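You operate a simulated robot arm through the tools that you are given. There is no shell and no other tool. Be economical: measure what you need, move in short steps, check, and stop when the job is done.

Carry out the task below with a simulated robot arm. There is one attempt and no reset: what you move stays moved.

Task
Switch the heating block off and spin its two tubes at MID.
Fine: opposite wells of the small centrifuge, lid shut, one full run; they stay in.
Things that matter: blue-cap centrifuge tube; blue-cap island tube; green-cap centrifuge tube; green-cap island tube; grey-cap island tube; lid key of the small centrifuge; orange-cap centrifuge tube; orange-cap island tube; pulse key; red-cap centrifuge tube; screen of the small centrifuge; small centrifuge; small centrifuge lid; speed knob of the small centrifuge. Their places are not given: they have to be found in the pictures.

It is judged by the outcome, as a careful person would: the job done as asked, and still so three seconds after it is handed in. It fails if anything else is knocked over, pushed out of place, dropped, spilled or broken. A push-on lid holds only when it is set on centred and level and pressed home; a screw cap is set on level and turned clockwise until tight.

Robot
A 7-joint arm with a two-finger parallel gripper, fixed in place. Base frame: the origin is at the foot of the arm, x ahead of it, y to its left, z up. Lengths are in cm, angles in rad, forces in N, time in s.
With the tool pointing down near the work surface it reaches from about 30 to 70 cm from the base axis. Its first joint turns from -1.152 to 1.152 rad. Payload 1.57 kg.
The TCP is the grasp point between the finger pads, 3 cm short of the fingertips. In the tool frame z runs along the fingers and y along their closing line. Largest opening 11 cm; finger width 2.4, thickness 1.2; the body of the gripper, 4.8 by 11.2 cm, starts 7.8 cm behind the TCP.
Orientation is that of the tool frame in the base frame, as a unit quaternion [x, y, z, w]. With the fingers straight down and closing along the base's y, the tool's x points along the base's -x, its y along +y and its z along -z.

Tools
- The arm moves only by the tool move_arm. Its argument "plan" is a list that holds one entry, the list of rows, each a list of 7 numbers: the shift along the base's x, y, z in units of 25 mm (1.0 is 25 mm), then the turn, a rotation vector about the base's x, y, z in units of 8 degrees (1.0 is 8 degrees), then the gripper command, from -1 (shut) to 1 (fully open), values between in proportion. In form: [[[x, y, z, rx, ry, rz, hand], ...]]. A call has 1 to 20 rows; each row shifts and turns the commanded pose from where the row before left it. A call with a number of a shift or a turn outside -1 to 1 is refused whole. Each row takes 0.2 s and may step no farther than 5 cm and 0.15 rad from the row before; otherwise, or with a gripper value out of range, the whole call is refused. Where a pose cannot be reached the arm comes as near as it can. A force on the tool above 40 N (or 10 N above the force at the start of the call, whichever is more), or a blocked arm, ends the call early, and 0.2 s more pass. Each finger travels about 10.8 cm/s and halts on what it meets, pressing with about 31 N; the grip force reading is that of the motor and also rises with nothing between the fingers. The clock runs only during rows and for 0.2 s after the last one: add rows that do not move to give the fingers time. It gives the time, the measured TCP pose, the force on the tool (base axes), the opening and the grip force at its end, in the units of the frame above (readings bear some noise), with the torque about the TCP (base axes, N m) and any sound that the robot's microphone picked up, and new pictures: "views" is both (left out), scene, wrist or none.
- Cameras (640 x 400 px; columns grow to the right, rows downward): "scene" is fixed at [16.11, -39.53, 140.52]; the picture's right is [0.75, -0.67, 0.00], its down [-0.40, -0.44, -0.81] and it looks along [0.54, 0.60, -0.59] (base axes); focal length 267 px, centre (320, 200). "wrist" rides on the gripper at [7, 1.6, -14.1] in the tool frame; the picture's right is [-0.23, 0.97, 0.00], its down [-0.86, -0.20, -0.48] and it looks along [-0.47, -0.11, 0.88] (tool axes); focal length 222 px, centre (320, 200).
- point_at(camera, pixels): for up to 12 pixels [column, row] of the newest picture of that camera ("zoom" is the newest enlarged one), the place [x, y, z] in the base frame of the surface seen there, good to about 0.2 cm, but the place of the scene camera against the robot may be out by one fixed shift of up to 1.2 cm in any direction. No time passes.
- close_up(camera, box): a new picture of the part [left, top, right, bottom] of that camera's present view, enlarged. No time passes.
- hand_in(): hands the job in; it is judged then, once.

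Keep the steps short. Do not move on a guess: measure, check each grasp and each placing, and mend mistakes. In all there are 80 turns and 200 pictures (those below and enlarged ones count). Leave the gripper open and the arm clear of the work at the hand-in unless told otherwise, and finish with a single line.

The tools are called by a JSON object that holds its "name" and its "arguments". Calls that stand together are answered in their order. move_arm: Moves the arm, as the interface text tells. Its arguments: {"type":"object","properties":{"plan":{"type":"array"},"views":{"type":"string","enum":["both","scene","wrist","none"]}},"required":["plan"]} The other tools are called the same way: point_at (camera, pixels) gives the place of the surface under pixels of a picture; close_up (camera, box) takes an enlarged picture of a part of a camera's view; hand_in () hands the job in.

At the start:

```text
t: 0.0
eef_pos: [29.89, 16.44, 122.51]
orientation: [-0.001, 1.0, -0.001, 0.0]
force: [0.1, -0.3, 0.2]
moment: [-0.01, -0.01, -0.01]
finger_gap: 11.0
gripper_force: 0.1
```

scene: 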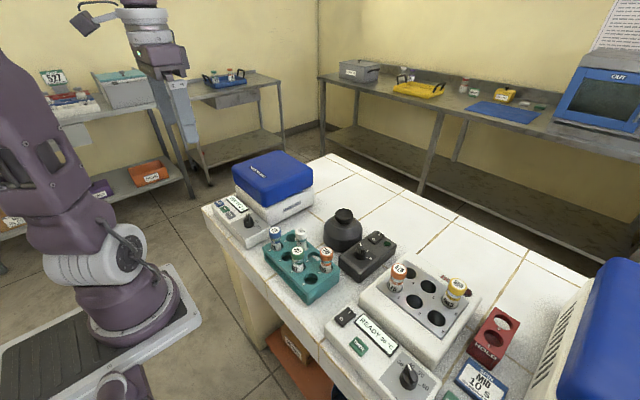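
wrist: 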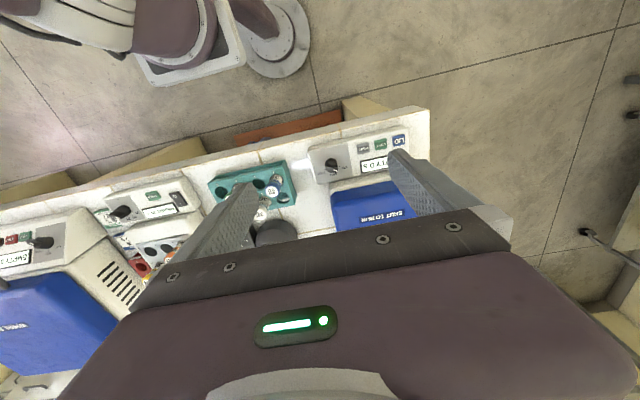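

I see a blue-lidded centrifuge on the left, a teal rack, a vortexer, a white heating block (READY 95°C?) and a larger centrifuge on the right. I'll enlarge each of them.

{"name": "close_up", "arguments": {"camera": "scene", "box": [200, 140, 360, 240]}}

{"name": "close_up", "arguments": {"camera": "scene", "box": [320, 250, 480, 400]}}

{"name": "close_up", "arguments": {"camera": "scene", "box": [440, 250, 640, 400]}}

{"name": "close_up", "arguments": {"camera": "scene", "box": [250, 200, 410, 300]}}

```text
4.00 times, centred on (280, 190) of scene
```

zoom: 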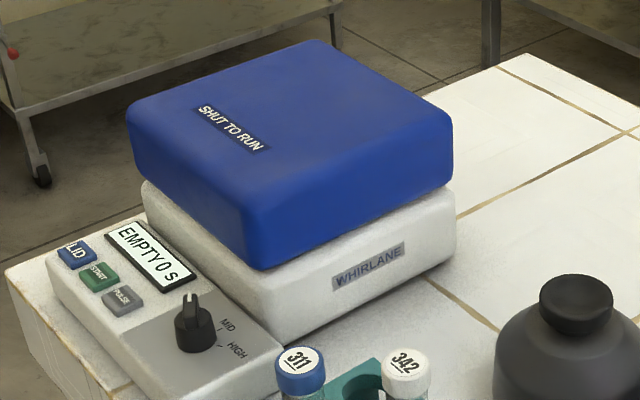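

```text
2.67 times, centred on (400, 325) of scene
```

zoom: 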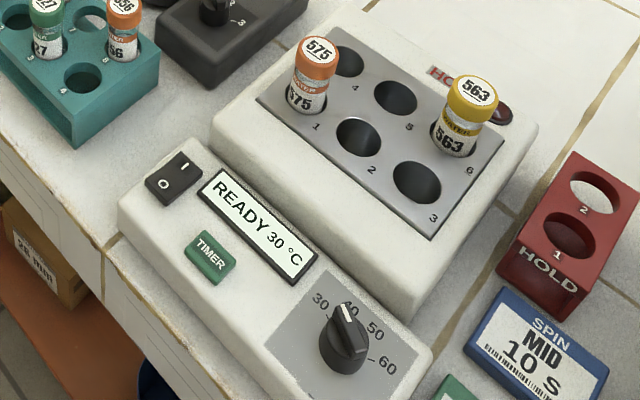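

```text
2.67 times, centred on (540, 325) of scene
```

zoom: 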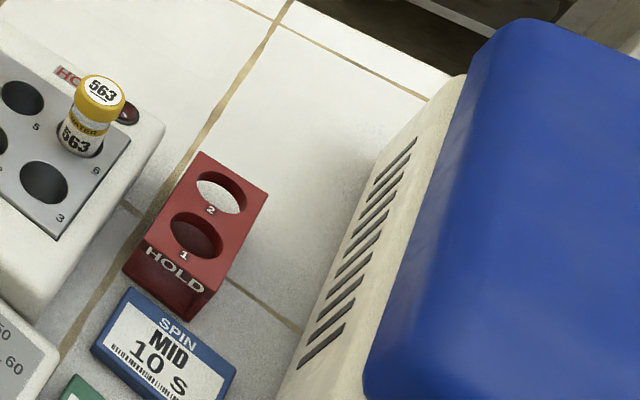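

```text
4.00 times, centred on (330, 250) of scene
```

zoom: 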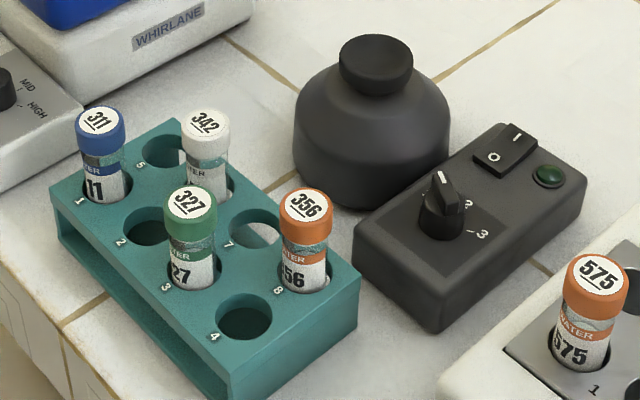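

The block holds orange 575 (well 1) and yellow 563 (well 6), with a rocker switch at its lower left. Next I'll look at the wrist view for the right-hand end.

{"name": "close_up", "arguments": {"camera": "wrist", "box": [0, 160, 220, 300]}}

{"name": "close_up", "arguments": {"camera": "wrist", "box": [280, 120, 440, 220]}}

{"name": "point_at", "arguments": {"camera": "scene", "pixels": [[272, 165], [235, 206], [248, 222], [398, 268], [456, 285], [346, 314], [376, 330], [408, 374], [500, 360], [610, 300], [345, 215], [327, 253]]}}

```text
2.86 times, centred on (110, 230) of wrist
```

zoom: 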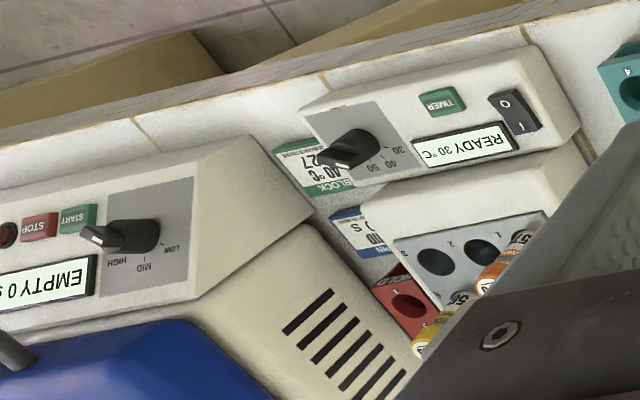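

```text
4.00 times, centred on (360, 170) of wrist
```

zoom: 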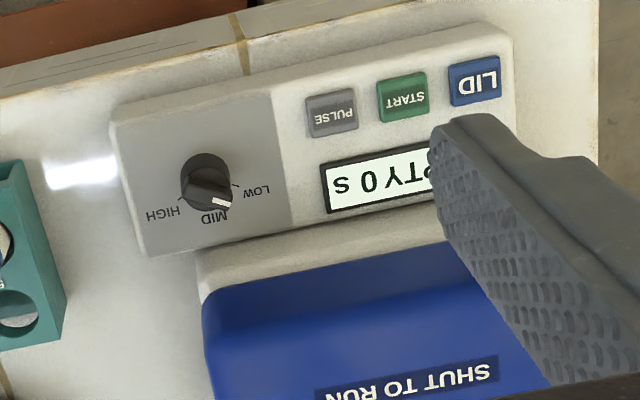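

```text
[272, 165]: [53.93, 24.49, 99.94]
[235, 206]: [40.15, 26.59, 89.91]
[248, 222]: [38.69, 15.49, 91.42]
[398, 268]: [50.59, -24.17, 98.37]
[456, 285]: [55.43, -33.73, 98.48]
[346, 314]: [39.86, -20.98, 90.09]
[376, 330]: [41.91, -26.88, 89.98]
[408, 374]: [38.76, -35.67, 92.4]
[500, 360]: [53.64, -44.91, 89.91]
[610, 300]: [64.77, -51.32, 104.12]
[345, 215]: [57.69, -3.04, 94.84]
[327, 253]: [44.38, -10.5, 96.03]
```

The small centrifuge is the left WHIRLANE, which has LID/START/PULSE keys. Its knob already seems to be near MID. I'll measure the same features with the wrist camera to find the scene camera's offset.

{"name": "point_at", "arguments": {"camera": "wrist", "pixels": [[398, 141], [380, 145], [363, 148], [332, 165], [180, 195], [173, 200], [154, 195], [112, 214], [362, 165], [380, 190], [340, 195], [310, 150]]}}

{"name": "point_at", "arguments": {"camera": "scene", "pixels": [[219, 203], [225, 209], [231, 214], [248, 218], [366, 319], [361, 321], [372, 346], [405, 372], [397, 267], [456, 283], [275, 229], [391, 280]]}}

```text
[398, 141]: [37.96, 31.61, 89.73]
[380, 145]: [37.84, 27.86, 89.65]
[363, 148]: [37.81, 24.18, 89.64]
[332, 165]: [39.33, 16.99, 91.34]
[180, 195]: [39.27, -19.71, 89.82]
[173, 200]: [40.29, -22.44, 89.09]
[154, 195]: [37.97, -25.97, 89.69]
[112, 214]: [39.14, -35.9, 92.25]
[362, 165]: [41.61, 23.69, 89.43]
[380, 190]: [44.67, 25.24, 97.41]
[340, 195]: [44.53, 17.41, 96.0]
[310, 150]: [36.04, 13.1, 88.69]
```

```text
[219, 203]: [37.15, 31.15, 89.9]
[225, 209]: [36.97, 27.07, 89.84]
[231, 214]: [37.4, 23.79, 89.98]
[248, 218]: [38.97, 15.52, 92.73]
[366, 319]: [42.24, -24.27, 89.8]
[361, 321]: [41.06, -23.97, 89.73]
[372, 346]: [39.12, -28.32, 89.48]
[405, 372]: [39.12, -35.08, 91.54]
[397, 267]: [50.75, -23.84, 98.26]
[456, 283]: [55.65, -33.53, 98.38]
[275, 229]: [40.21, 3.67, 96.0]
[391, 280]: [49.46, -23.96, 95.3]
```

The scene camera reads about 0.6 cm short in x and 0.5 cm short in y. I'll close the fingers and move over the heating block's rocker at about (39.3, -19.7), staying high, to see it closely.

{"name": "move_arm", "arguments": {"plan": [[[0.2, -0.96, -0.4, 0, 0, 0, -1], [0.2, -0.96, -0.4, 0, 0, 0, -1], [0.2, -0.96, -0.4, 0, 0, 0, -1], [0.2, -0.96, -0.4, 0, 0, 0, -1], [0.2, -0.96, -0.4, 0, 0, 0, -1], [0.2, -0.96, -0.4, 0, 0, 0, -1], [0.2, -0.96, -0.4, 0, 0, 0, -1], [0.2, -0.96, -0.4, 0, 0, 0, -1], [0.2, -0.96, -0.4, 0, 0, 0, -1], [0.2, -0.96, -0.4, 0, 0, 0, -1], [0.2, -0.96, -0.4, 0, 0, 0, -1], [0.2, -0.96, -0.4, 0, 0, 0, -1], [0.2, -0.96, -0.4, 0, 0, 0, -1], [0.2, -0.96, -0.4, 0, 0, 0, -1], [0.2, -0.96, -0.4, 0, 0, 0, -1]]], "views": "wrist"}}

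```text
t: 3.2
eef_pos: [37.52, -19.85, 107.51]
orientation: [0.001, 1.0, 0.001, -0.001]
force: [-0.2, 1.1, -0.2]
moment: [0.01, 0.04, -0.02]
finger_gap: 0.02
gripper_force: 21.3
```

wrist: 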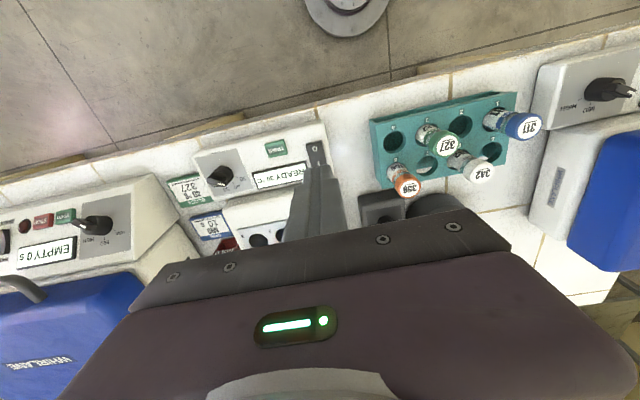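

{"name": "close_up", "arguments": {"camera": "wrist", "box": [250, 110, 370, 200]}}

{"name": "close_up", "arguments": {"camera": "scene", "box": [320, 290, 400, 340]}}

{"name": "point_at", "arguments": {"camera": "wrist", "pixels": [[312, 146], [318, 160], [276, 149], [221, 177], [460, 144], [395, 144], [397, 119], [460, 105], [415, 185], [477, 164]]}}

```text
4.44 times, centred on (310, 155) of wrist
```

zoom: 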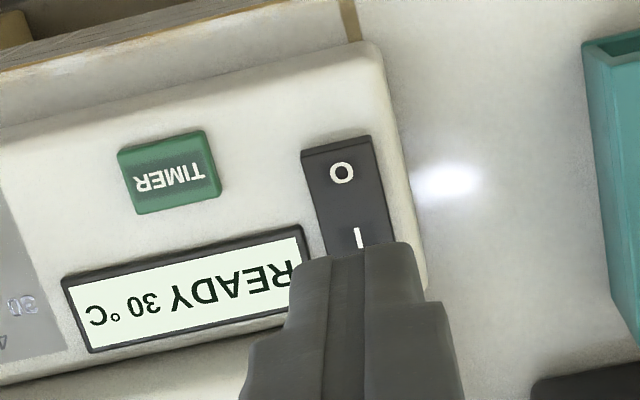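

```text
8.00 times, centred on (360, 315) of scene
```

zoom: 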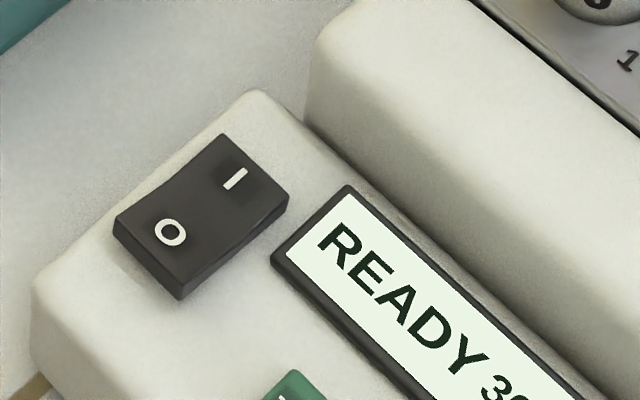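

```text
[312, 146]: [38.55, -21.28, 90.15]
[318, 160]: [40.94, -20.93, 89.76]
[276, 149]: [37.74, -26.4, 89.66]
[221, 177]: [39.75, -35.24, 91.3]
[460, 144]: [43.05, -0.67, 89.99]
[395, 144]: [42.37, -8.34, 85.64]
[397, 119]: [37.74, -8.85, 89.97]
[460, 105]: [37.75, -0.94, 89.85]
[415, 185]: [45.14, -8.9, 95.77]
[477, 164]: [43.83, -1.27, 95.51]
```

{"name": "point_at", "arguments": {"camera": "wrist", "pixels": [[315, 149], [313, 143], [318, 163], [308, 147], [321, 148]]}}

```text
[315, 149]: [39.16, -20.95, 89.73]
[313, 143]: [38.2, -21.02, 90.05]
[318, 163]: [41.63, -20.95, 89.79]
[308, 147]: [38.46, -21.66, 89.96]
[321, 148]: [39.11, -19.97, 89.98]
```

The O side is raised, at about (38.5, -20.9, 90). I'll lower the closed fingers to about 1 cm above it.

{"name": "move_arm", "arguments": {"plan": [[[0.36, -0.42, -0.9, 0, 0, 0, -1], [0, 0, -0.9, 0, 0, 0, -1], [0, 0, -0.9, 0, 0, 0, -1], [0, 0, -0.9, 0, 0, 0, -1], [0, 0, -0.9, 0, 0, 0, -1], [0, 0, -0.9, 0, 0, 0, -1]]], "views": "both"}}

{"name": "close_up", "arguments": {"camera": "scene", "box": [310, 270, 406, 330]}}

```text
t: 4.6
eef_pos: [38.44, -20.75, 93.97]
orientation: [0.0, 1.0, 0.0, 0.001]
force: [0.4, 0.0, 0.7]
moment: [0.01, -0.01, 0.0]
finger_gap: 0.02
gripper_force: 21.2
```

scene: 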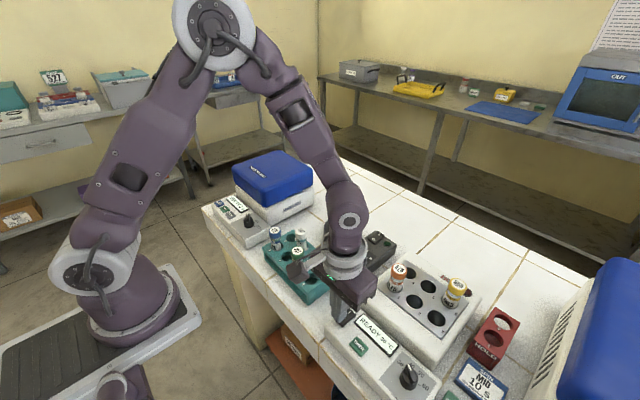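
wrist: 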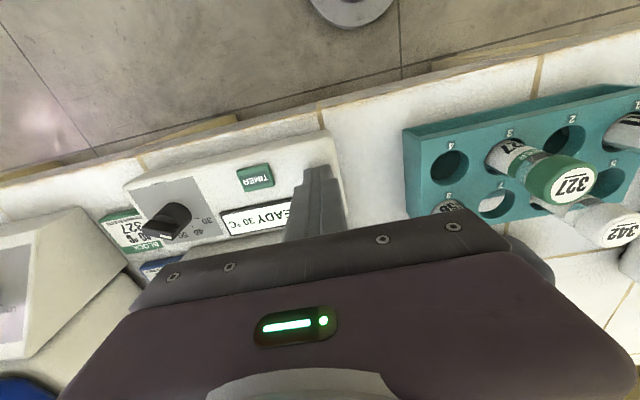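

```text
6.67 times, centred on (358, 300) of scene
```

zoom: 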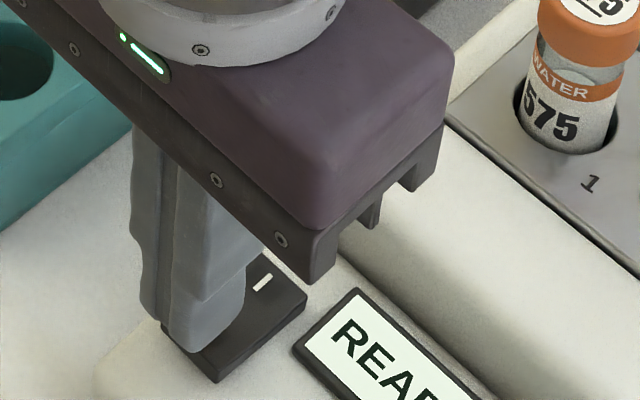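

The fingertips sit over the O half. I'll press down in small steps and then lift.

{"name": "move_arm", "arguments": {"plan": [[[0, -0.06, -0.3, 0, 0, 0, -1], [0, 0, -0.15, 0, 0, 0, -1], [0, 0, -0.1, 0, 0, 0, -1], [0, 0, -0.1, 0, 0, 0, -1], [0, 0, 0, 0, 0, 0, -1]]], "views": "none"}}

{"name": "close_up", "arguments": {"camera": "scene", "box": [310, 270, 438, 350]}}

```text
t: 5.4
eef_pos: [38.53, -20.8, 92.76]
orientation: [0.001, 1.0, 0.0, 0.002]
force: [-5.8, 3.9, 14.2]
moment: [0.15, 0.0, 0.07]
finger_gap: 0.0
gripper_force: 20.9
stopped in row 4: the force on the tool passed its limit at 53 N (the readings are from after the stop); the commanded pose is now the measured one
```

```text
5.00 times, centred on (374, 310) of scene
```

zoom: 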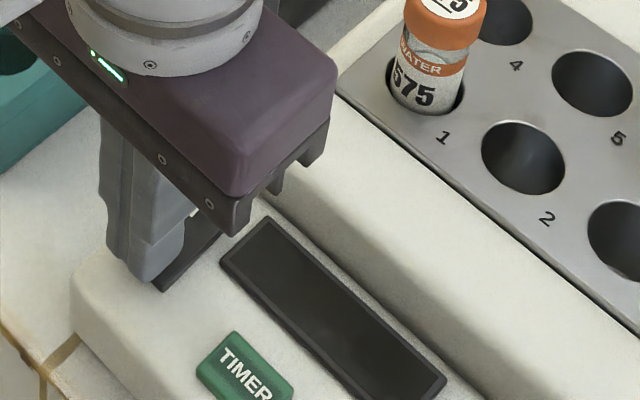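

The display went dark, so the heater is off. I'll lift and travel to the centrifuge's LID key at about (38, 31.6).

{"name": "move_arm", "arguments": {"plan": [[[0, 0, 1, 0, 0, 0, -1], [0, 0, 1, 0, 0, 0, -1], [0, 0, 1, 0, 0, 0, -1], [0, 0, 1, 0, 0, 0, -1], [0, 0.5, 1, 0, 0, 0, -1], [0, 1, 1, 0, 0, 0, -1], [0, 1, 0, 0, 0, 0, -1], [0, 1, 0, 0, 0, 0, -1], [0, 1, 0, 0, 0, 0, -1], [0, 1, 0, 0, 0, 0, -1], [0, 1, 0, 0, 0, 0, -1], [0, 1, 0, 0, 0, 0, -1], [0, 1, 0, 0, 0, 0, -1], [0, 1, 0, 0, 0, 0, -1], [0, 1, 0, 0, 0, 0, -1], [0, 1, 0, 0, 0, 0, -1], [0, 1, 0, 0, 0, 0, -1], [-0.2, 1, 0, 0, 0, 0, -1], [-0.2, 1, 0, 0, 0, 0, -1], [-0.2, 1, 0, 0, 0, 0, -1]]], "views": "both"}}

{"name": "close_up", "arguments": {"camera": "scene", "box": [310, 270, 438, 350]}}

{"name": "close_up", "arguments": {"camera": "wrist", "box": [270, 90, 440, 200]}}

```text
t: 9.6
eef_pos: [37.13, 17.86, 107.8]
orientation: [0.002, 1.0, 0.0, 0.002]
force: [-0.3, 0.6, 0.0]
moment: [-0.02, 0.01, 0.0]
finger_gap: 0.02
gripper_force: 21.4
```

scene: 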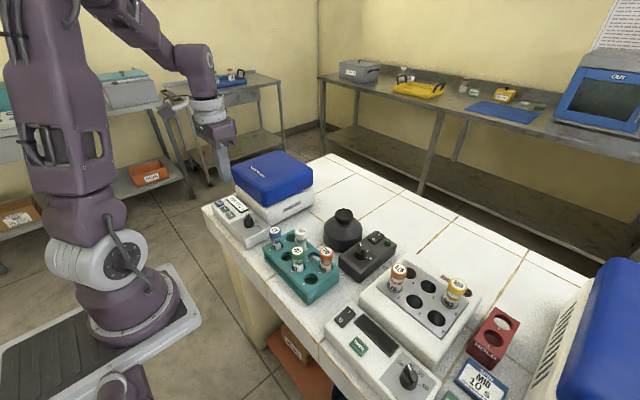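
wrist: 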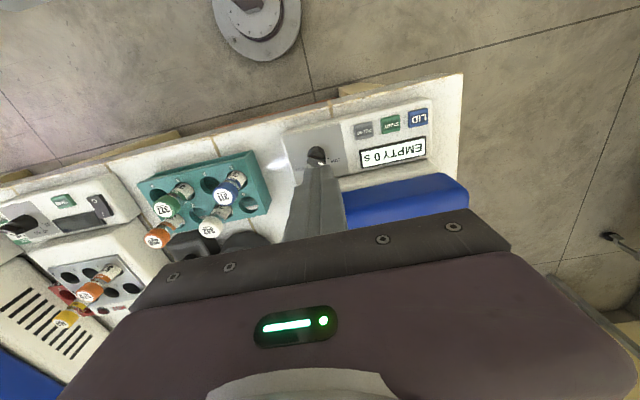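

```text
5.00 times, centred on (374, 310) of scene
```

zoom: 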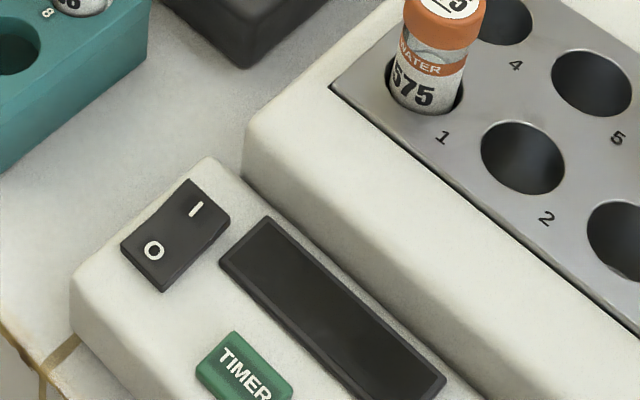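

```text
3.64 times, centred on (355, 145) of wrist
```

zoom: 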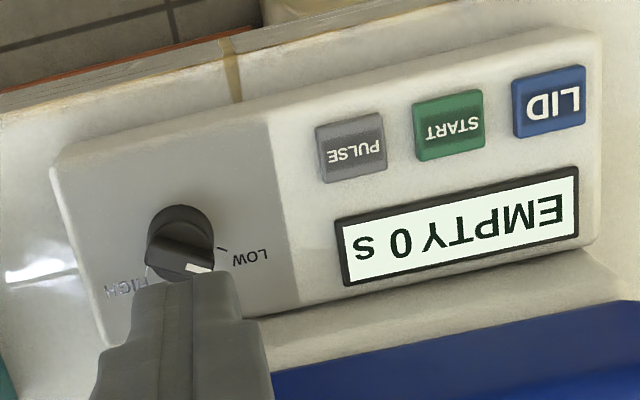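

{"name": "point_at", "arguments": {"camera": "wrist", "pixels": [[418, 118], [390, 124], [363, 131], [316, 150], [430, 185], [380, 195], [450, 176]]}}

```text
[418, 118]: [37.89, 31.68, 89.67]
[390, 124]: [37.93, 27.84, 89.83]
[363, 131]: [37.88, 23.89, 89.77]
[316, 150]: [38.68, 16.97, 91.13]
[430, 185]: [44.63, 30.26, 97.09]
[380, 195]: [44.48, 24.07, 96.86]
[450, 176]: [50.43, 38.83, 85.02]
```

The LID key is at (37.9, 31.7, 89.7). I'll move above it and descend to 1 cm clear.

{"name": "move_arm", "arguments": {"plan": [[[0.06, 0.92, 0, 0, 0, 0, -1], [0.06, 0.92, 0, 0, 0, 0, -1], [0.06, 0.92, 0, 0, 0, 0, -1], [0.06, 0.92, 0, 0, 0, 0, -1], [0.06, 0.92, 0, 0, 0, 0, -1], [0, 0.94, 0, 0, 0, 0, -1], [0, 0, -1, 0, 0, 0, -1], [0, 0, -1, 0, 0, 0, -1], [0, 0, -1, 0, 0, 0, -1], [0, 0, -1, 0, 0, 0, -1], [0, 0, -1, 0, 0, 0, -1], [0, 0, -0.5, 0, 0, 0, -1]]], "views": "scene"}}

{"name": "close_up", "arguments": {"camera": "scene", "box": [190, 170, 286, 230]}}

```text
t: 12.2
eef_pos: [37.71, 31.72, 93.89]
orientation: [0.001, 1.0, -0.001, 0.001]
force: [-0.5, -0.1, 0.0]
moment: [0.02, 0.0, -0.02]
finger_gap: 0.0
gripper_force: 21.6
```

scene: 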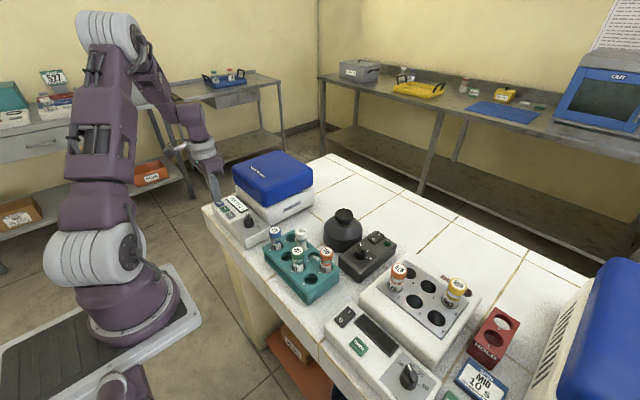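

```text
6.67 times, centred on (238, 200) of scene
```

zoom: 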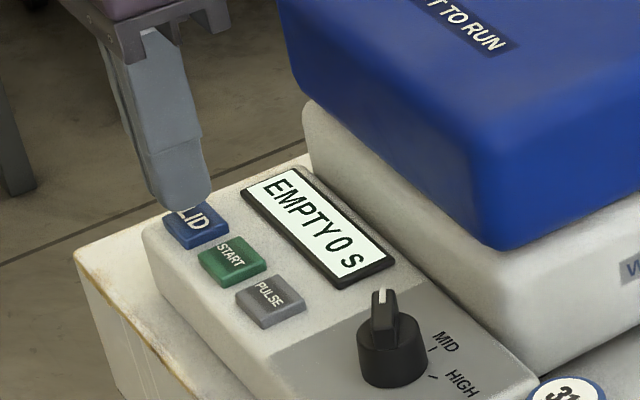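

I'm over LID. Pressing now.

{"name": "move_arm", "arguments": {"plan": [[[0, 0, -0.3, 0, 0, 0, -1], [0, 0, -0.15, 0, 0, 0, -1], [0, 0, -0.08, 0, 0, 0, -1], [0, 0, -0.08, 0, 0, 0, -1]]], "views": "none"}}

{"name": "close_up", "arguments": {"camera": "scene", "box": [190, 130, 334, 220]}}

```text
t: 13.2
eef_pos: [37.81, 31.66, 92.51]
orientation: [0.0, 1.0, 0.001, 0.002]
force: [-0.4, 0.1, 1.2]
moment: [-0.01, 0.01, 0.01]
finger_gap: 0.0
gripper_force: 21.2
heard: click
```

```text
4.44 times, centred on (262, 175) of scene
```

zoom: 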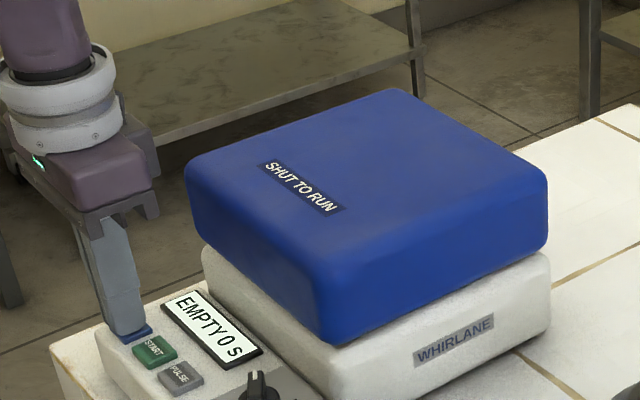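

Click heard. I'll lift away and see whether the lid has risen.

{"name": "move_arm", "arguments": {"plan": [[[0, 0, 1, 0, 0, 0, -1], [-0.3, 0, 1, 0, 0, 0, -1], [-0.3, -0.5, 1, 0, 0, 0, -1], [-0.3, -1, 1, 0, 0, 0, -1], [-0.3, -1, 1, 0, 0, 0, -1], [0, -1, 0, 0, 0, 0, -1], [0, 0, 0, 0, 0, 0, -1]]], "views": "both"}}

{"name": "close_up", "arguments": {"camera": "scene", "box": [190, 130, 334, 220]}}

{"name": "close_up", "arguments": {"camera": "wrist", "box": [230, 90, 470, 240]}}

```text
t: 14.8
eef_pos: [34.48, 22.83, 105.03]
orientation: [0.0, 1.0, -0.001, 0.001]
force: [-0.5, 0.1, 0.0]
moment: [0.0, -0.01, 0.01]
finger_gap: 0.02
gripper_force: 21.3
```

scene: 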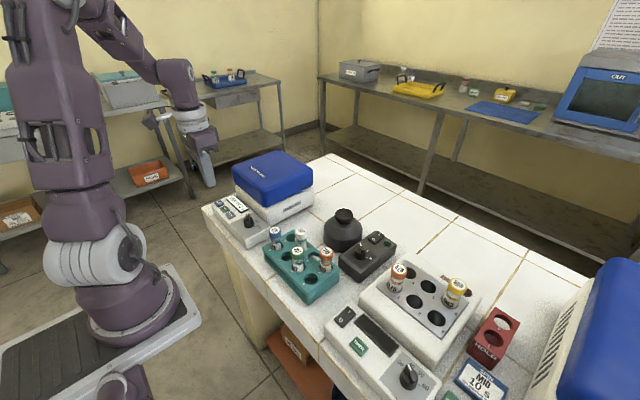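
wrist: 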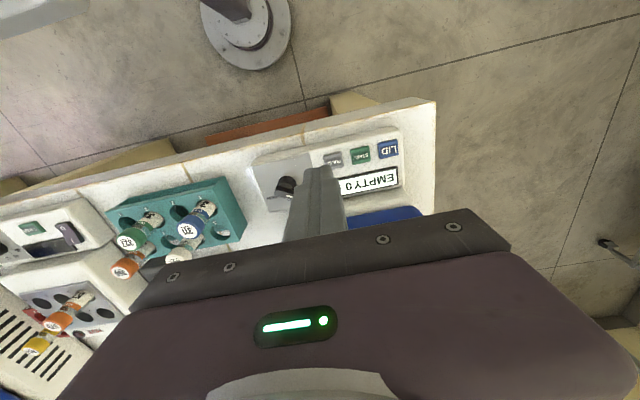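

```text
4.44 times, centred on (262, 175) of scene
```

zoom: 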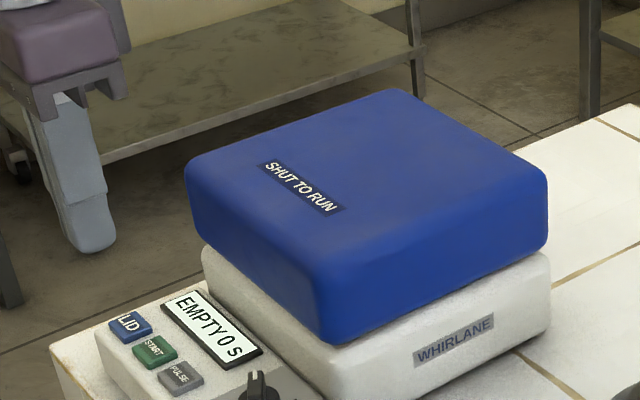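

```text
2.67 times, centred on (350, 165) of wrist
```

zoom: 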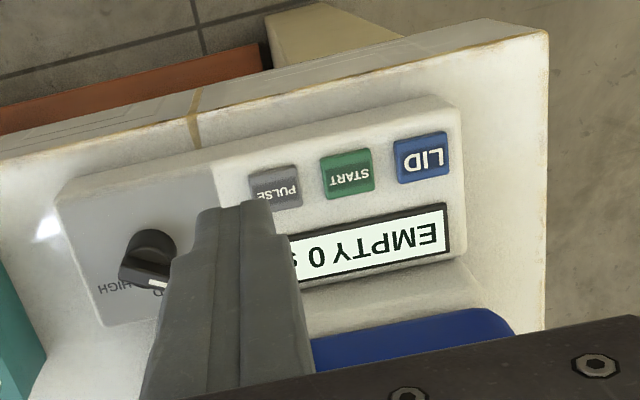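

The lid looks unchanged, so it's probably unlatched and has to be lifted by hand. I'll measure its geometry: corners, lower rim and base.

{"name": "close_up", "arguments": {"camera": "scene", "box": [225, 175, 289, 215]}}

{"name": "point_at", "arguments": {"camera": "scene", "pixels": [[233, 168], [263, 188], [311, 170], [280, 152], [236, 184], [264, 207], [312, 186], [235, 188], [264, 212], [265, 223], [313, 200], [250, 196]]}}

{"name": "close_up", "arguments": {"camera": "scene", "box": [256, 160, 336, 210]}}

```text
10.00 times, centred on (257, 195) of scene
```

zoom: 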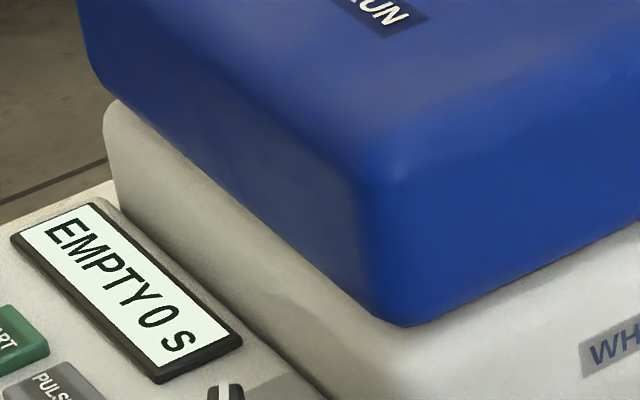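

```text
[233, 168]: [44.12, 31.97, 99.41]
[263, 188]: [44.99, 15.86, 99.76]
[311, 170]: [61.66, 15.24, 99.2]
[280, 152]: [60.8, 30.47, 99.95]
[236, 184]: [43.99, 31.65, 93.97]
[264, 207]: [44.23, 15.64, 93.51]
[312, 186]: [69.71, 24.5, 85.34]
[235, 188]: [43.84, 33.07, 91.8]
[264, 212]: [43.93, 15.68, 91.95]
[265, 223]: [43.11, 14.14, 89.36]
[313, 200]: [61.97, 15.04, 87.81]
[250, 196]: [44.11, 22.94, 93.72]
```

```text
8.00 times, centred on (296, 185) of scene
```

zoom: 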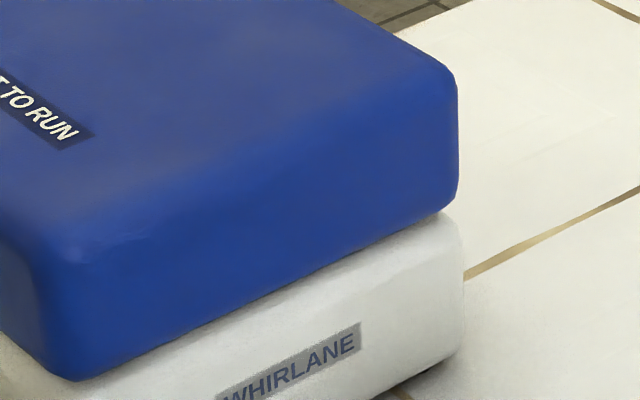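

{"name": "point_at", "arguments": {"camera": "scene", "pixels": [[272, 165], [264, 190], [240, 168], [300, 160], [258, 203], [258, 206], [246, 193], [246, 197], [285, 200], [285, 203]]}}

{"name": "move_arm", "arguments": {"plan": [[[0, 0, 0, 0, 0, 0, -1], [0, 0, 0, 0, 0, 0, -1], [0, -1, 0, 0, 0, 0, -1], [0, -1, 0, 0, 0, 0, -1], [-0.5, -1, 0.5, 0, 0, 0, -1], [-0.5, -1, 0.5, 0, 0, 0, -1], [-0.5, 0, 0.5, 0, 0, 0, -1]]], "views": "both"}}

{"name": "close_up", "arguments": {"camera": "wrist", "box": [310, 110, 450, 220]}}

```text
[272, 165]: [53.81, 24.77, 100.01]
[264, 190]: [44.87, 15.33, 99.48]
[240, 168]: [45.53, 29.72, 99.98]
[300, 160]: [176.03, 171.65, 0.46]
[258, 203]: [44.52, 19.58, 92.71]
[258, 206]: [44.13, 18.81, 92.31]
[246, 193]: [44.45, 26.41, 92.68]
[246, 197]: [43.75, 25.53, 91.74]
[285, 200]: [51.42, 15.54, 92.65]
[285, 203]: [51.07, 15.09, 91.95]
```

```text
t: 16.4
eef_pos: [31.02, 12.94, 108.71]
orientation: [0.0, 1.0, 0.0, 0.001]
force: [1.0, 0.4, -0.1]
moment: [0.01, -0.01, 0.04]
finger_gap: 0.0
gripper_force: 21.6
```

scene: 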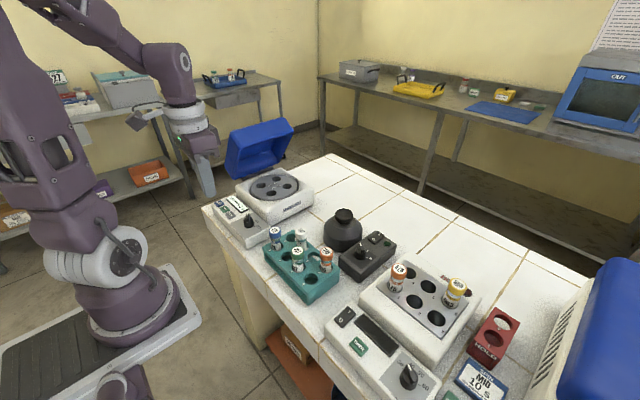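
wrist: 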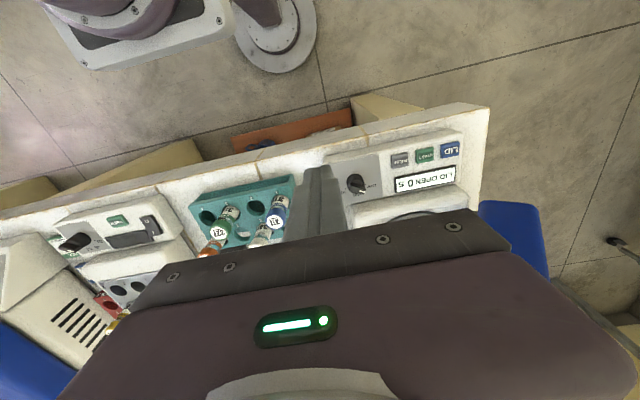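

```text
3.64 times, centred on (380, 165) of wrist
```

zoom: 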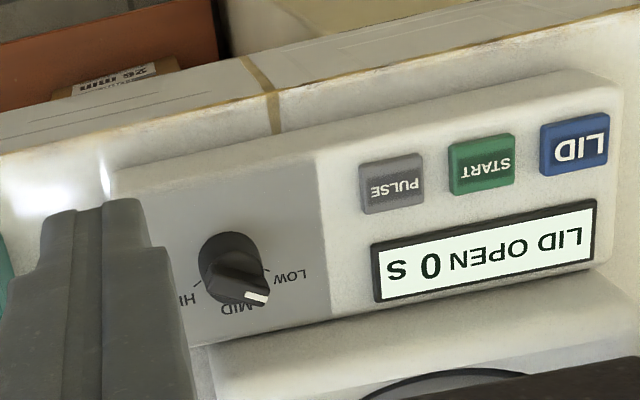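

The lid has sprung fully open and the screen reads LID OPEN. I'll look at the rotor and the lid.

{"name": "close_up", "arguments": {"camera": "scene", "box": [220, 160, 332, 230]}}

{"name": "close_up", "arguments": {"camera": "scene", "box": [200, 100, 360, 200]}}

{"name": "point_at", "arguments": {"camera": "scene", "pixels": [[256, 185], [275, 193], [288, 185], [269, 177], [272, 185], [232, 130], [290, 122], [262, 150], [230, 172], [290, 150]]}}

```text
5.71 times, centred on (276, 195) of scene
```

zoom: 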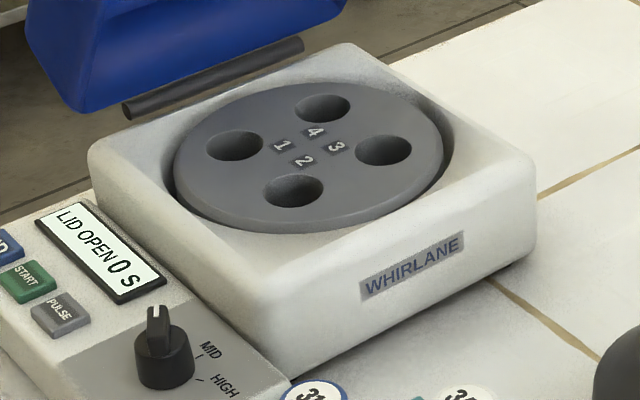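

```text
4.00 times, centred on (280, 150) of scene
```

zoom: 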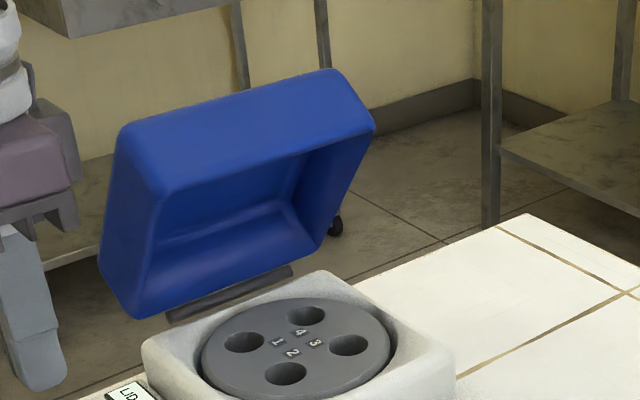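

```text
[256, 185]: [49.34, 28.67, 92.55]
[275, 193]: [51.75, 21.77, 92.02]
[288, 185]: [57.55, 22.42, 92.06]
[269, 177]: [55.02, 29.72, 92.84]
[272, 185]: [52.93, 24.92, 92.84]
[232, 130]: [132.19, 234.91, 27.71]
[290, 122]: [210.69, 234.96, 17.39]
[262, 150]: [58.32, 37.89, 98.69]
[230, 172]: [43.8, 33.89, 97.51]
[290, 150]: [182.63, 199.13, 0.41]
```

The lid hinges on the +y side and stands open there. The rotor has four empty wells, with pairs 1–3 and 2–4 opposite. I'll turn the gripper 90° so it closes along x and keeps clear of the lid, open it to about 6 cm, and go above tube 575 at about (51.3, -23.5).

{"name": "move_arm", "arguments": {"plan": [[[0.2, -0.97, 0.2, 0, 0, 1, 0.1], [0.2, -0.97, 0.2, 0, 0, 1, 0.1], [0.5, -0.97, 0.1, 0, 0, 1, 0.1], [0.5, -0.97, 0.1, 0, 0, 1, 0.1], [0.6, -0.97, 0, 0, 0, 1, 0.1], [0.6, -0.97, 0, 0, 0, 1, 0.1], [0.6, -0.97, 0, 0, 0, 1, 0.1], [0.6, -0.97, 0, 0, 0, 1, 0.1], [0.6, -0.97, 0, 0, 0, 1, 0.1], [0.6, -0.97, 0, 0, 0, 1, 0.1], [0.6, -0.97, 0, 0, 0, 1, 0.1], [0.6, -0.97, 0, 0, 0, 0.25, 0.1], [0.6, -0.97, 0, 0, 0, 0, 0.1], [0.6, -0.97, 0, 0, 0, 0, 0.1], [0.6, -0.97, 0, 0, 0, 0, 0.1]]], "views": "both"}}

```text
t: 19.6
eef_pos: [51.01, -23.31, 110.23]
orientation: [-0.706, 0.708, 0.001, 0.002]
force: [0.0, -0.5, -0.1]
moment: [0.03, -0.01, 0.01]
finger_gap: 6.02
gripper_force: 0.1
```

scene: 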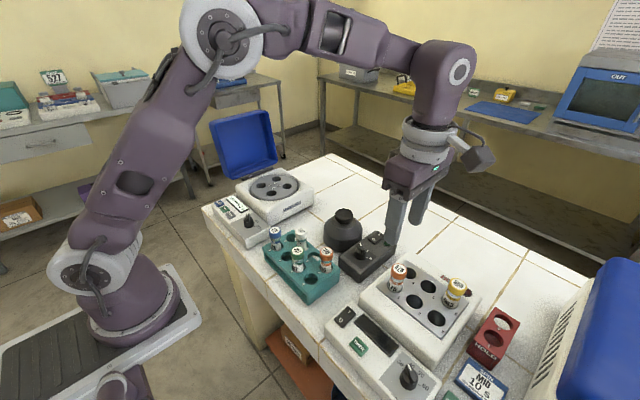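
wrist: 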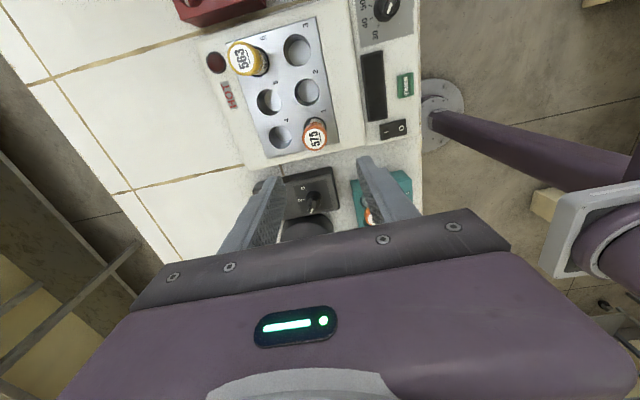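

{"name": "close_up", "arguments": {"camera": "wrist", "box": [200, 10, 360, 170]}}

{"name": "point_at", "arguments": {"camera": "wrist", "pixels": [[315, 137], [315, 124], [327, 138], [304, 137], [243, 59], [230, 60], [243, 44], [308, 93], [330, 115], [253, 72]]}}

```text
2.50 times, centred on (280, 90) of wrist
```

zoom: 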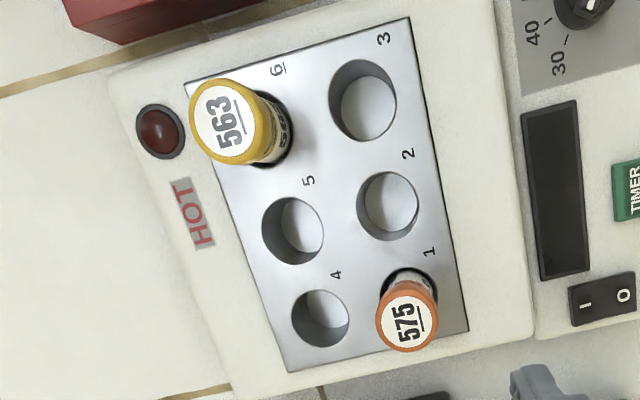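

```text
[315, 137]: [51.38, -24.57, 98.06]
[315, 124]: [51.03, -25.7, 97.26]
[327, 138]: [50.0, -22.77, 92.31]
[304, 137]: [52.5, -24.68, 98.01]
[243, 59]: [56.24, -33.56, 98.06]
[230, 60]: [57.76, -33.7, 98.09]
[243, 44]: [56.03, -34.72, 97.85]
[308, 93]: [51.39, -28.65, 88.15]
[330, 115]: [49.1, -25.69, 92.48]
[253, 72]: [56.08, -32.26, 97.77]
```

Cap 575 is centred at about (51.35, -24.4, 98.1). I'll lower to just above it and recheck the alignment.

{"name": "move_arm", "arguments": {"plan": [[[0.1, -0.42, -0.9, 0, 0, 0, 0.1], [0, 0, -0.9, 0, 0, 0, 0.1], [0, 0, -0.7, 0, 0, 0, 0.1], [0, 0, 0, 0, 0, 0, 0.1]]], "views": "both"}}

{"name": "close_up", "arguments": {"camera": "scene", "box": [350, 220, 478, 300]}}

{"name": "close_up", "arguments": {"camera": "wrist", "box": [220, 100, 420, 225]}}

```text
t: 20.6
eef_pos: [51.27, -24.22, 104.03]
orientation: [-0.707, 0.707, 0.001, 0.002]
force: [0.1, -0.5, 1.8]
moment: [-0.03, 0.02, -0.02]
finger_gap: 6.08
gripper_force: 0.0
```

scene: 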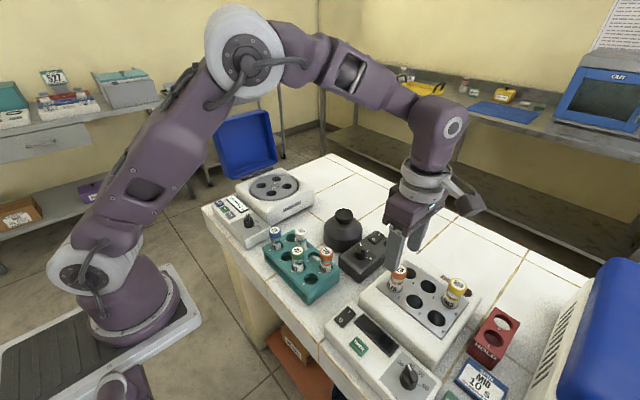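
wrist: 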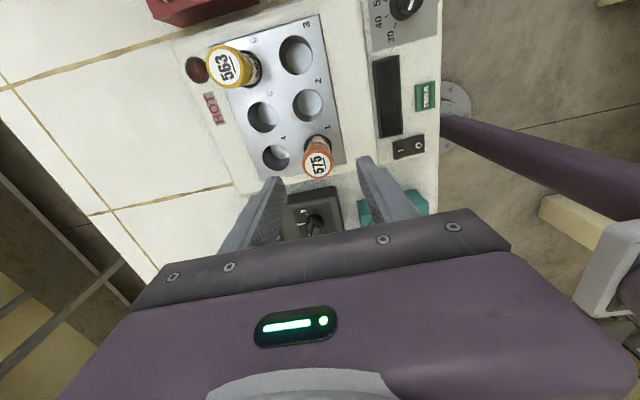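

```text
5.00 times, centred on (414, 260) of scene
```

zoom: 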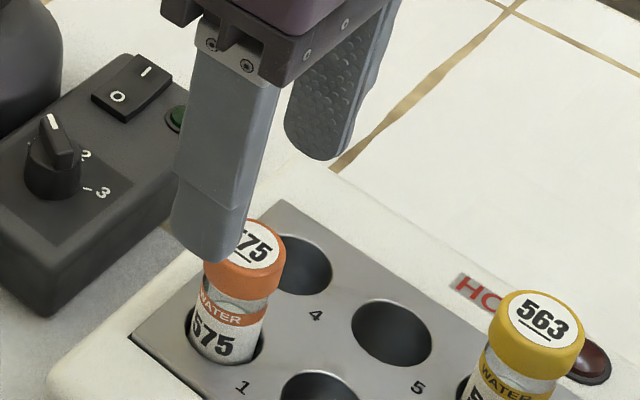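

```text
3.20 times, centred on (320, 162) of wrist
```

zoom: 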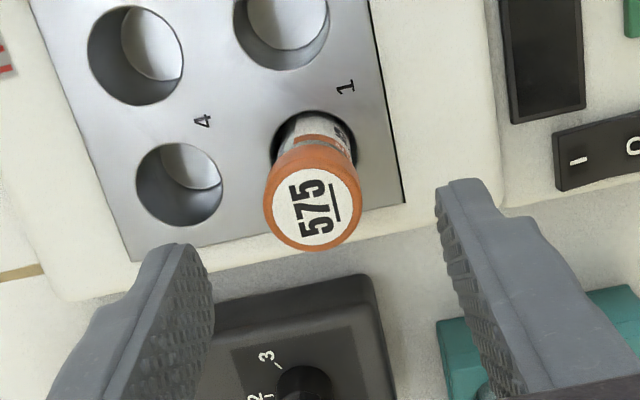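

{"name": "point_at", "arguments": {"camera": "wrist", "pixels": [[318, 166], [305, 167], [331, 161], [318, 172], [318, 158], [320, 150]]}}

```text
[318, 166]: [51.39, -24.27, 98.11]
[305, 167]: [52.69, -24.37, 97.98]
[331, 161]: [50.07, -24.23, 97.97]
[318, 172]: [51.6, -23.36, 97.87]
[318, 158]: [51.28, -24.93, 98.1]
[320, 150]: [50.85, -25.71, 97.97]
```

Alignment is good, with the cap centre at (51.37, -24.4). I'll descend to TCP z ≈ 96.8 and close.

{"name": "move_arm", "arguments": {"plan": [[[0.04, -0.06, -0.96, 0, 0, 0, 0.1], [0, 0, -0.96, 0, 0, 0, 0.1], [0, 0, -0.96, 0, 0, 0, 0.1], [0, 0, 0, 0, 0, 0, 0.1], [0, 0, 0, 0, 0, 0, -1], [0, 0, 0, 0, 0, 0, -1], [0, 0, 0, 0, 0, 0, -1], [0, 0, 0, 0, 0, 0, -1]]], "views": "both"}}

{"name": "close_up", "arguments": {"camera": "scene", "box": [350, 230, 478, 310]}}

```text
t: 22.4
eef_pos: [51.46, -24.42, 96.81]
orientation: [-0.707, 0.708, 0.0, 0.001]
force: [-0.4, 0.6, -0.3]
moment: [0.01, -0.03, -0.01]
finger_gap: 2.87
gripper_force: 31.1
```

scene: 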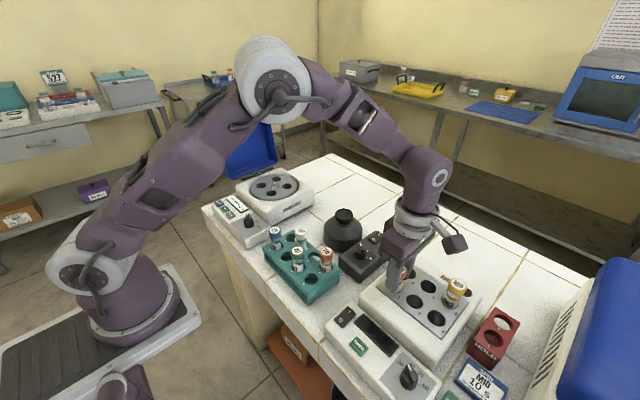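
wrist: 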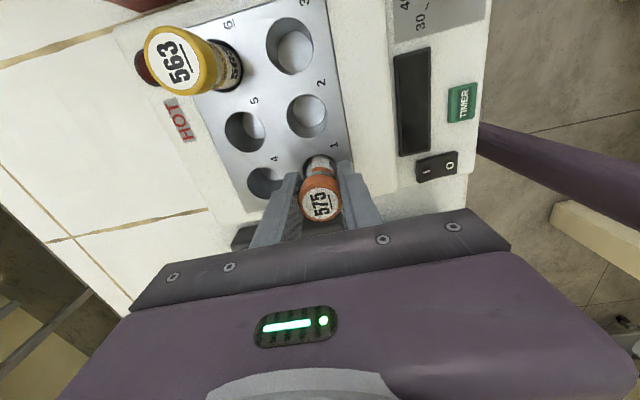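

```text
5.00 times, centred on (414, 270) of scene
```

zoom: 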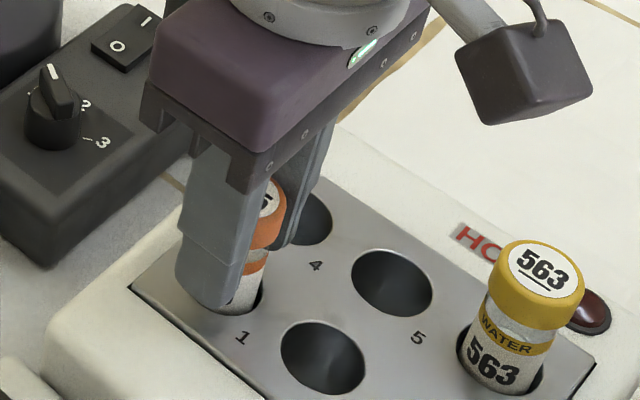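

The cap is held (gap 2.87, 31 N). Lifting straight up.

{"name": "move_arm", "arguments": {"plan": [[[0, 0, 0.4, 0, 0, 0, -1], [0, 0, 0.8, 0, 0, 0, -1], [0, 0, 0.9, 0, 0, 0, -1], [0, 0, 0.9, 0, 0, 0, -1], [0, 0, 0.9, 0, 0, 0, -1], [0, 0, 0.9, 0, 0, 0, -1], [0, 0, 0.9, 0, 0, 0, -1], [0, 0, 0.5, 0, 0, 0, -1]]], "views": "scene"}}

{"name": "close_up", "arguments": {"camera": "scene", "box": [350, 200, 478, 280]}}

```text
t: 24.2
eef_pos: [51.41, -24.57, 112.24]
orientation: [-0.707, 0.707, 0.0, 0.002]
force: [0.2, 0.8, -1.0]
moment: [0.0, 0.01, -0.01]
finger_gap: 2.86
gripper_force: 30.8
```

scene: 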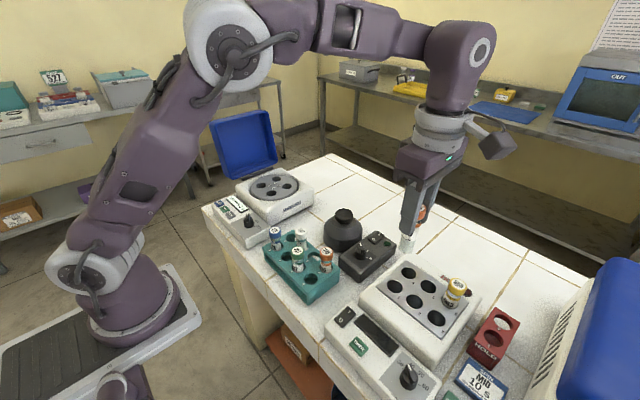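

```text
5.00 times, centred on (414, 240) of scene
```

zoom: 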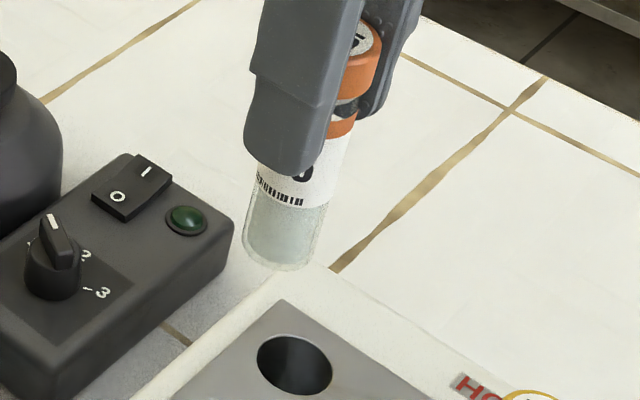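

The tube is lifted cleanly; it hangs about 4 cm below the fingertips. I'll carry it at this height to over the rotor.

{"name": "move_arm", "arguments": {"plan": [[[0, 0.5, 0, 0, 0, 0, -1], [0, 0.97, 0, 0, 0, 0, -1], [0, 0.97, 0, 0, 0, 0, -1], [0, 0.97, 0, 0, 0, 0, -1], [0, 0.97, 0, 0, 0, 0, -1], [0, 0.97, 0, 0, 0, 0, -1], [0, 0.97, 0, 0, 0, 0, -1], [0, 0.97, 0, 0, 0, 0, -1], [0, 0.97, 0, 0, 0, 0, -1], [0, 0.97, 0, 0, 0, 0, -1], [0, 0.97, 0, 0, 0, 0, -1], [0, 0.97, 0, 0, 0, 0, -1], [0, 0.97, 0, 0, 0, 0, -1], [0, 0.97, 0, 0, 0, 0, -1], [0, 0.97, 0, 0, 0, 0, -1], [0, 0.97, 0, 0, 0, 0, -1], [0, 0.97, 0, 0, 0, 0, -1], [0, 0.97, 0, 0, 0, 0, -1], [0, 0.97, 0, 0, 0, 0, -1], [0, 0.5, 0, 0, 0, 0, -1]]], "views": "both"}}

{"name": "close_up", "arguments": {"camera": "wrist", "box": [200, 70, 440, 220]}}

{"name": "close_up", "arguments": {"camera": "scene", "box": [200, 100, 360, 200]}}

```text
t: 28.4
eef_pos: [51.23, 21.66, 112.11]
orientation: [0.707, -0.707, -0.001, -0.001]
force: [0.1, 0.2, -0.5]
moment: [-0.02, 0.03, -0.01]
finger_gap: 2.91
gripper_force: 30.6
```

scene: 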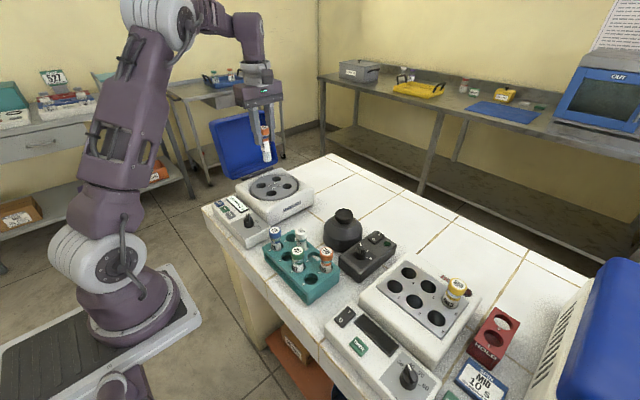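
wrist: 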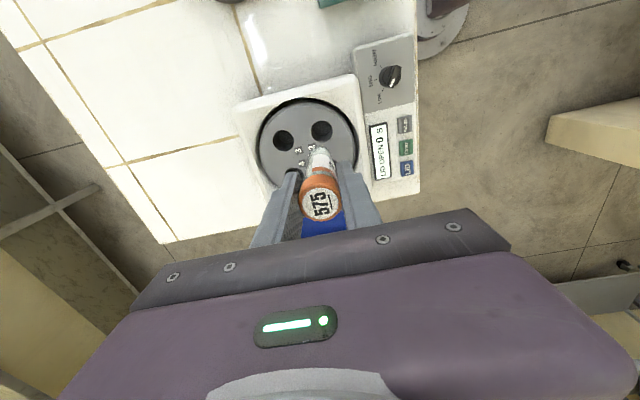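

```text
2.67 times, centred on (320, 145) of wrist
```

zoom: 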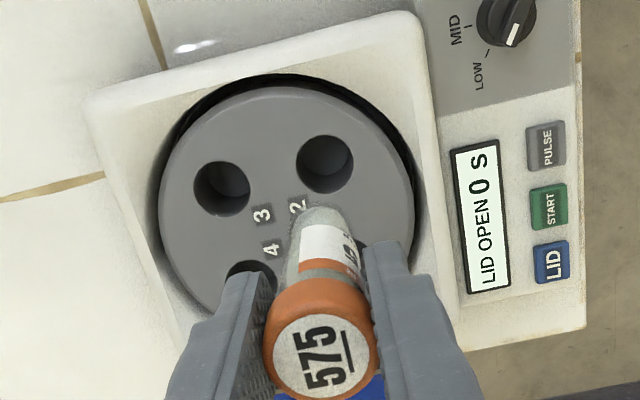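

```text
4.00 times, centred on (280, 150) of scene
```

zoom: 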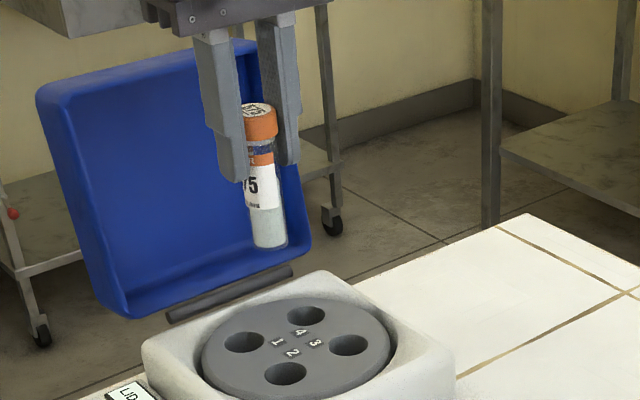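

{"name": "point_at", "arguments": {"camera": "wrist", "pixels": [[271.5, 140.5], [294.5, 140.5], [283.2, 129.5], [283.2, 152], [310.3, 131.1], [333.5, 131.1], [321.8, 119.8], [321.8, 143.2], [262, 143], [308.7, 104], [353, 156], [391, 78]]}}

```text
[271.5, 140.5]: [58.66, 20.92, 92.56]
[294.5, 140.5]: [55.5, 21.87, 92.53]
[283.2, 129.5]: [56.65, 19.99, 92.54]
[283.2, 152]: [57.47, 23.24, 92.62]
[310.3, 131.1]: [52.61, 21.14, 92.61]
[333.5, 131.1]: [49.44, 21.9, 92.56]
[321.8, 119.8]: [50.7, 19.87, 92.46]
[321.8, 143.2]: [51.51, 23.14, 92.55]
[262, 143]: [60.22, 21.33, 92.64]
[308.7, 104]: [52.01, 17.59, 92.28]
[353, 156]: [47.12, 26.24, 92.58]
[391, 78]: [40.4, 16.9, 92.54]
```

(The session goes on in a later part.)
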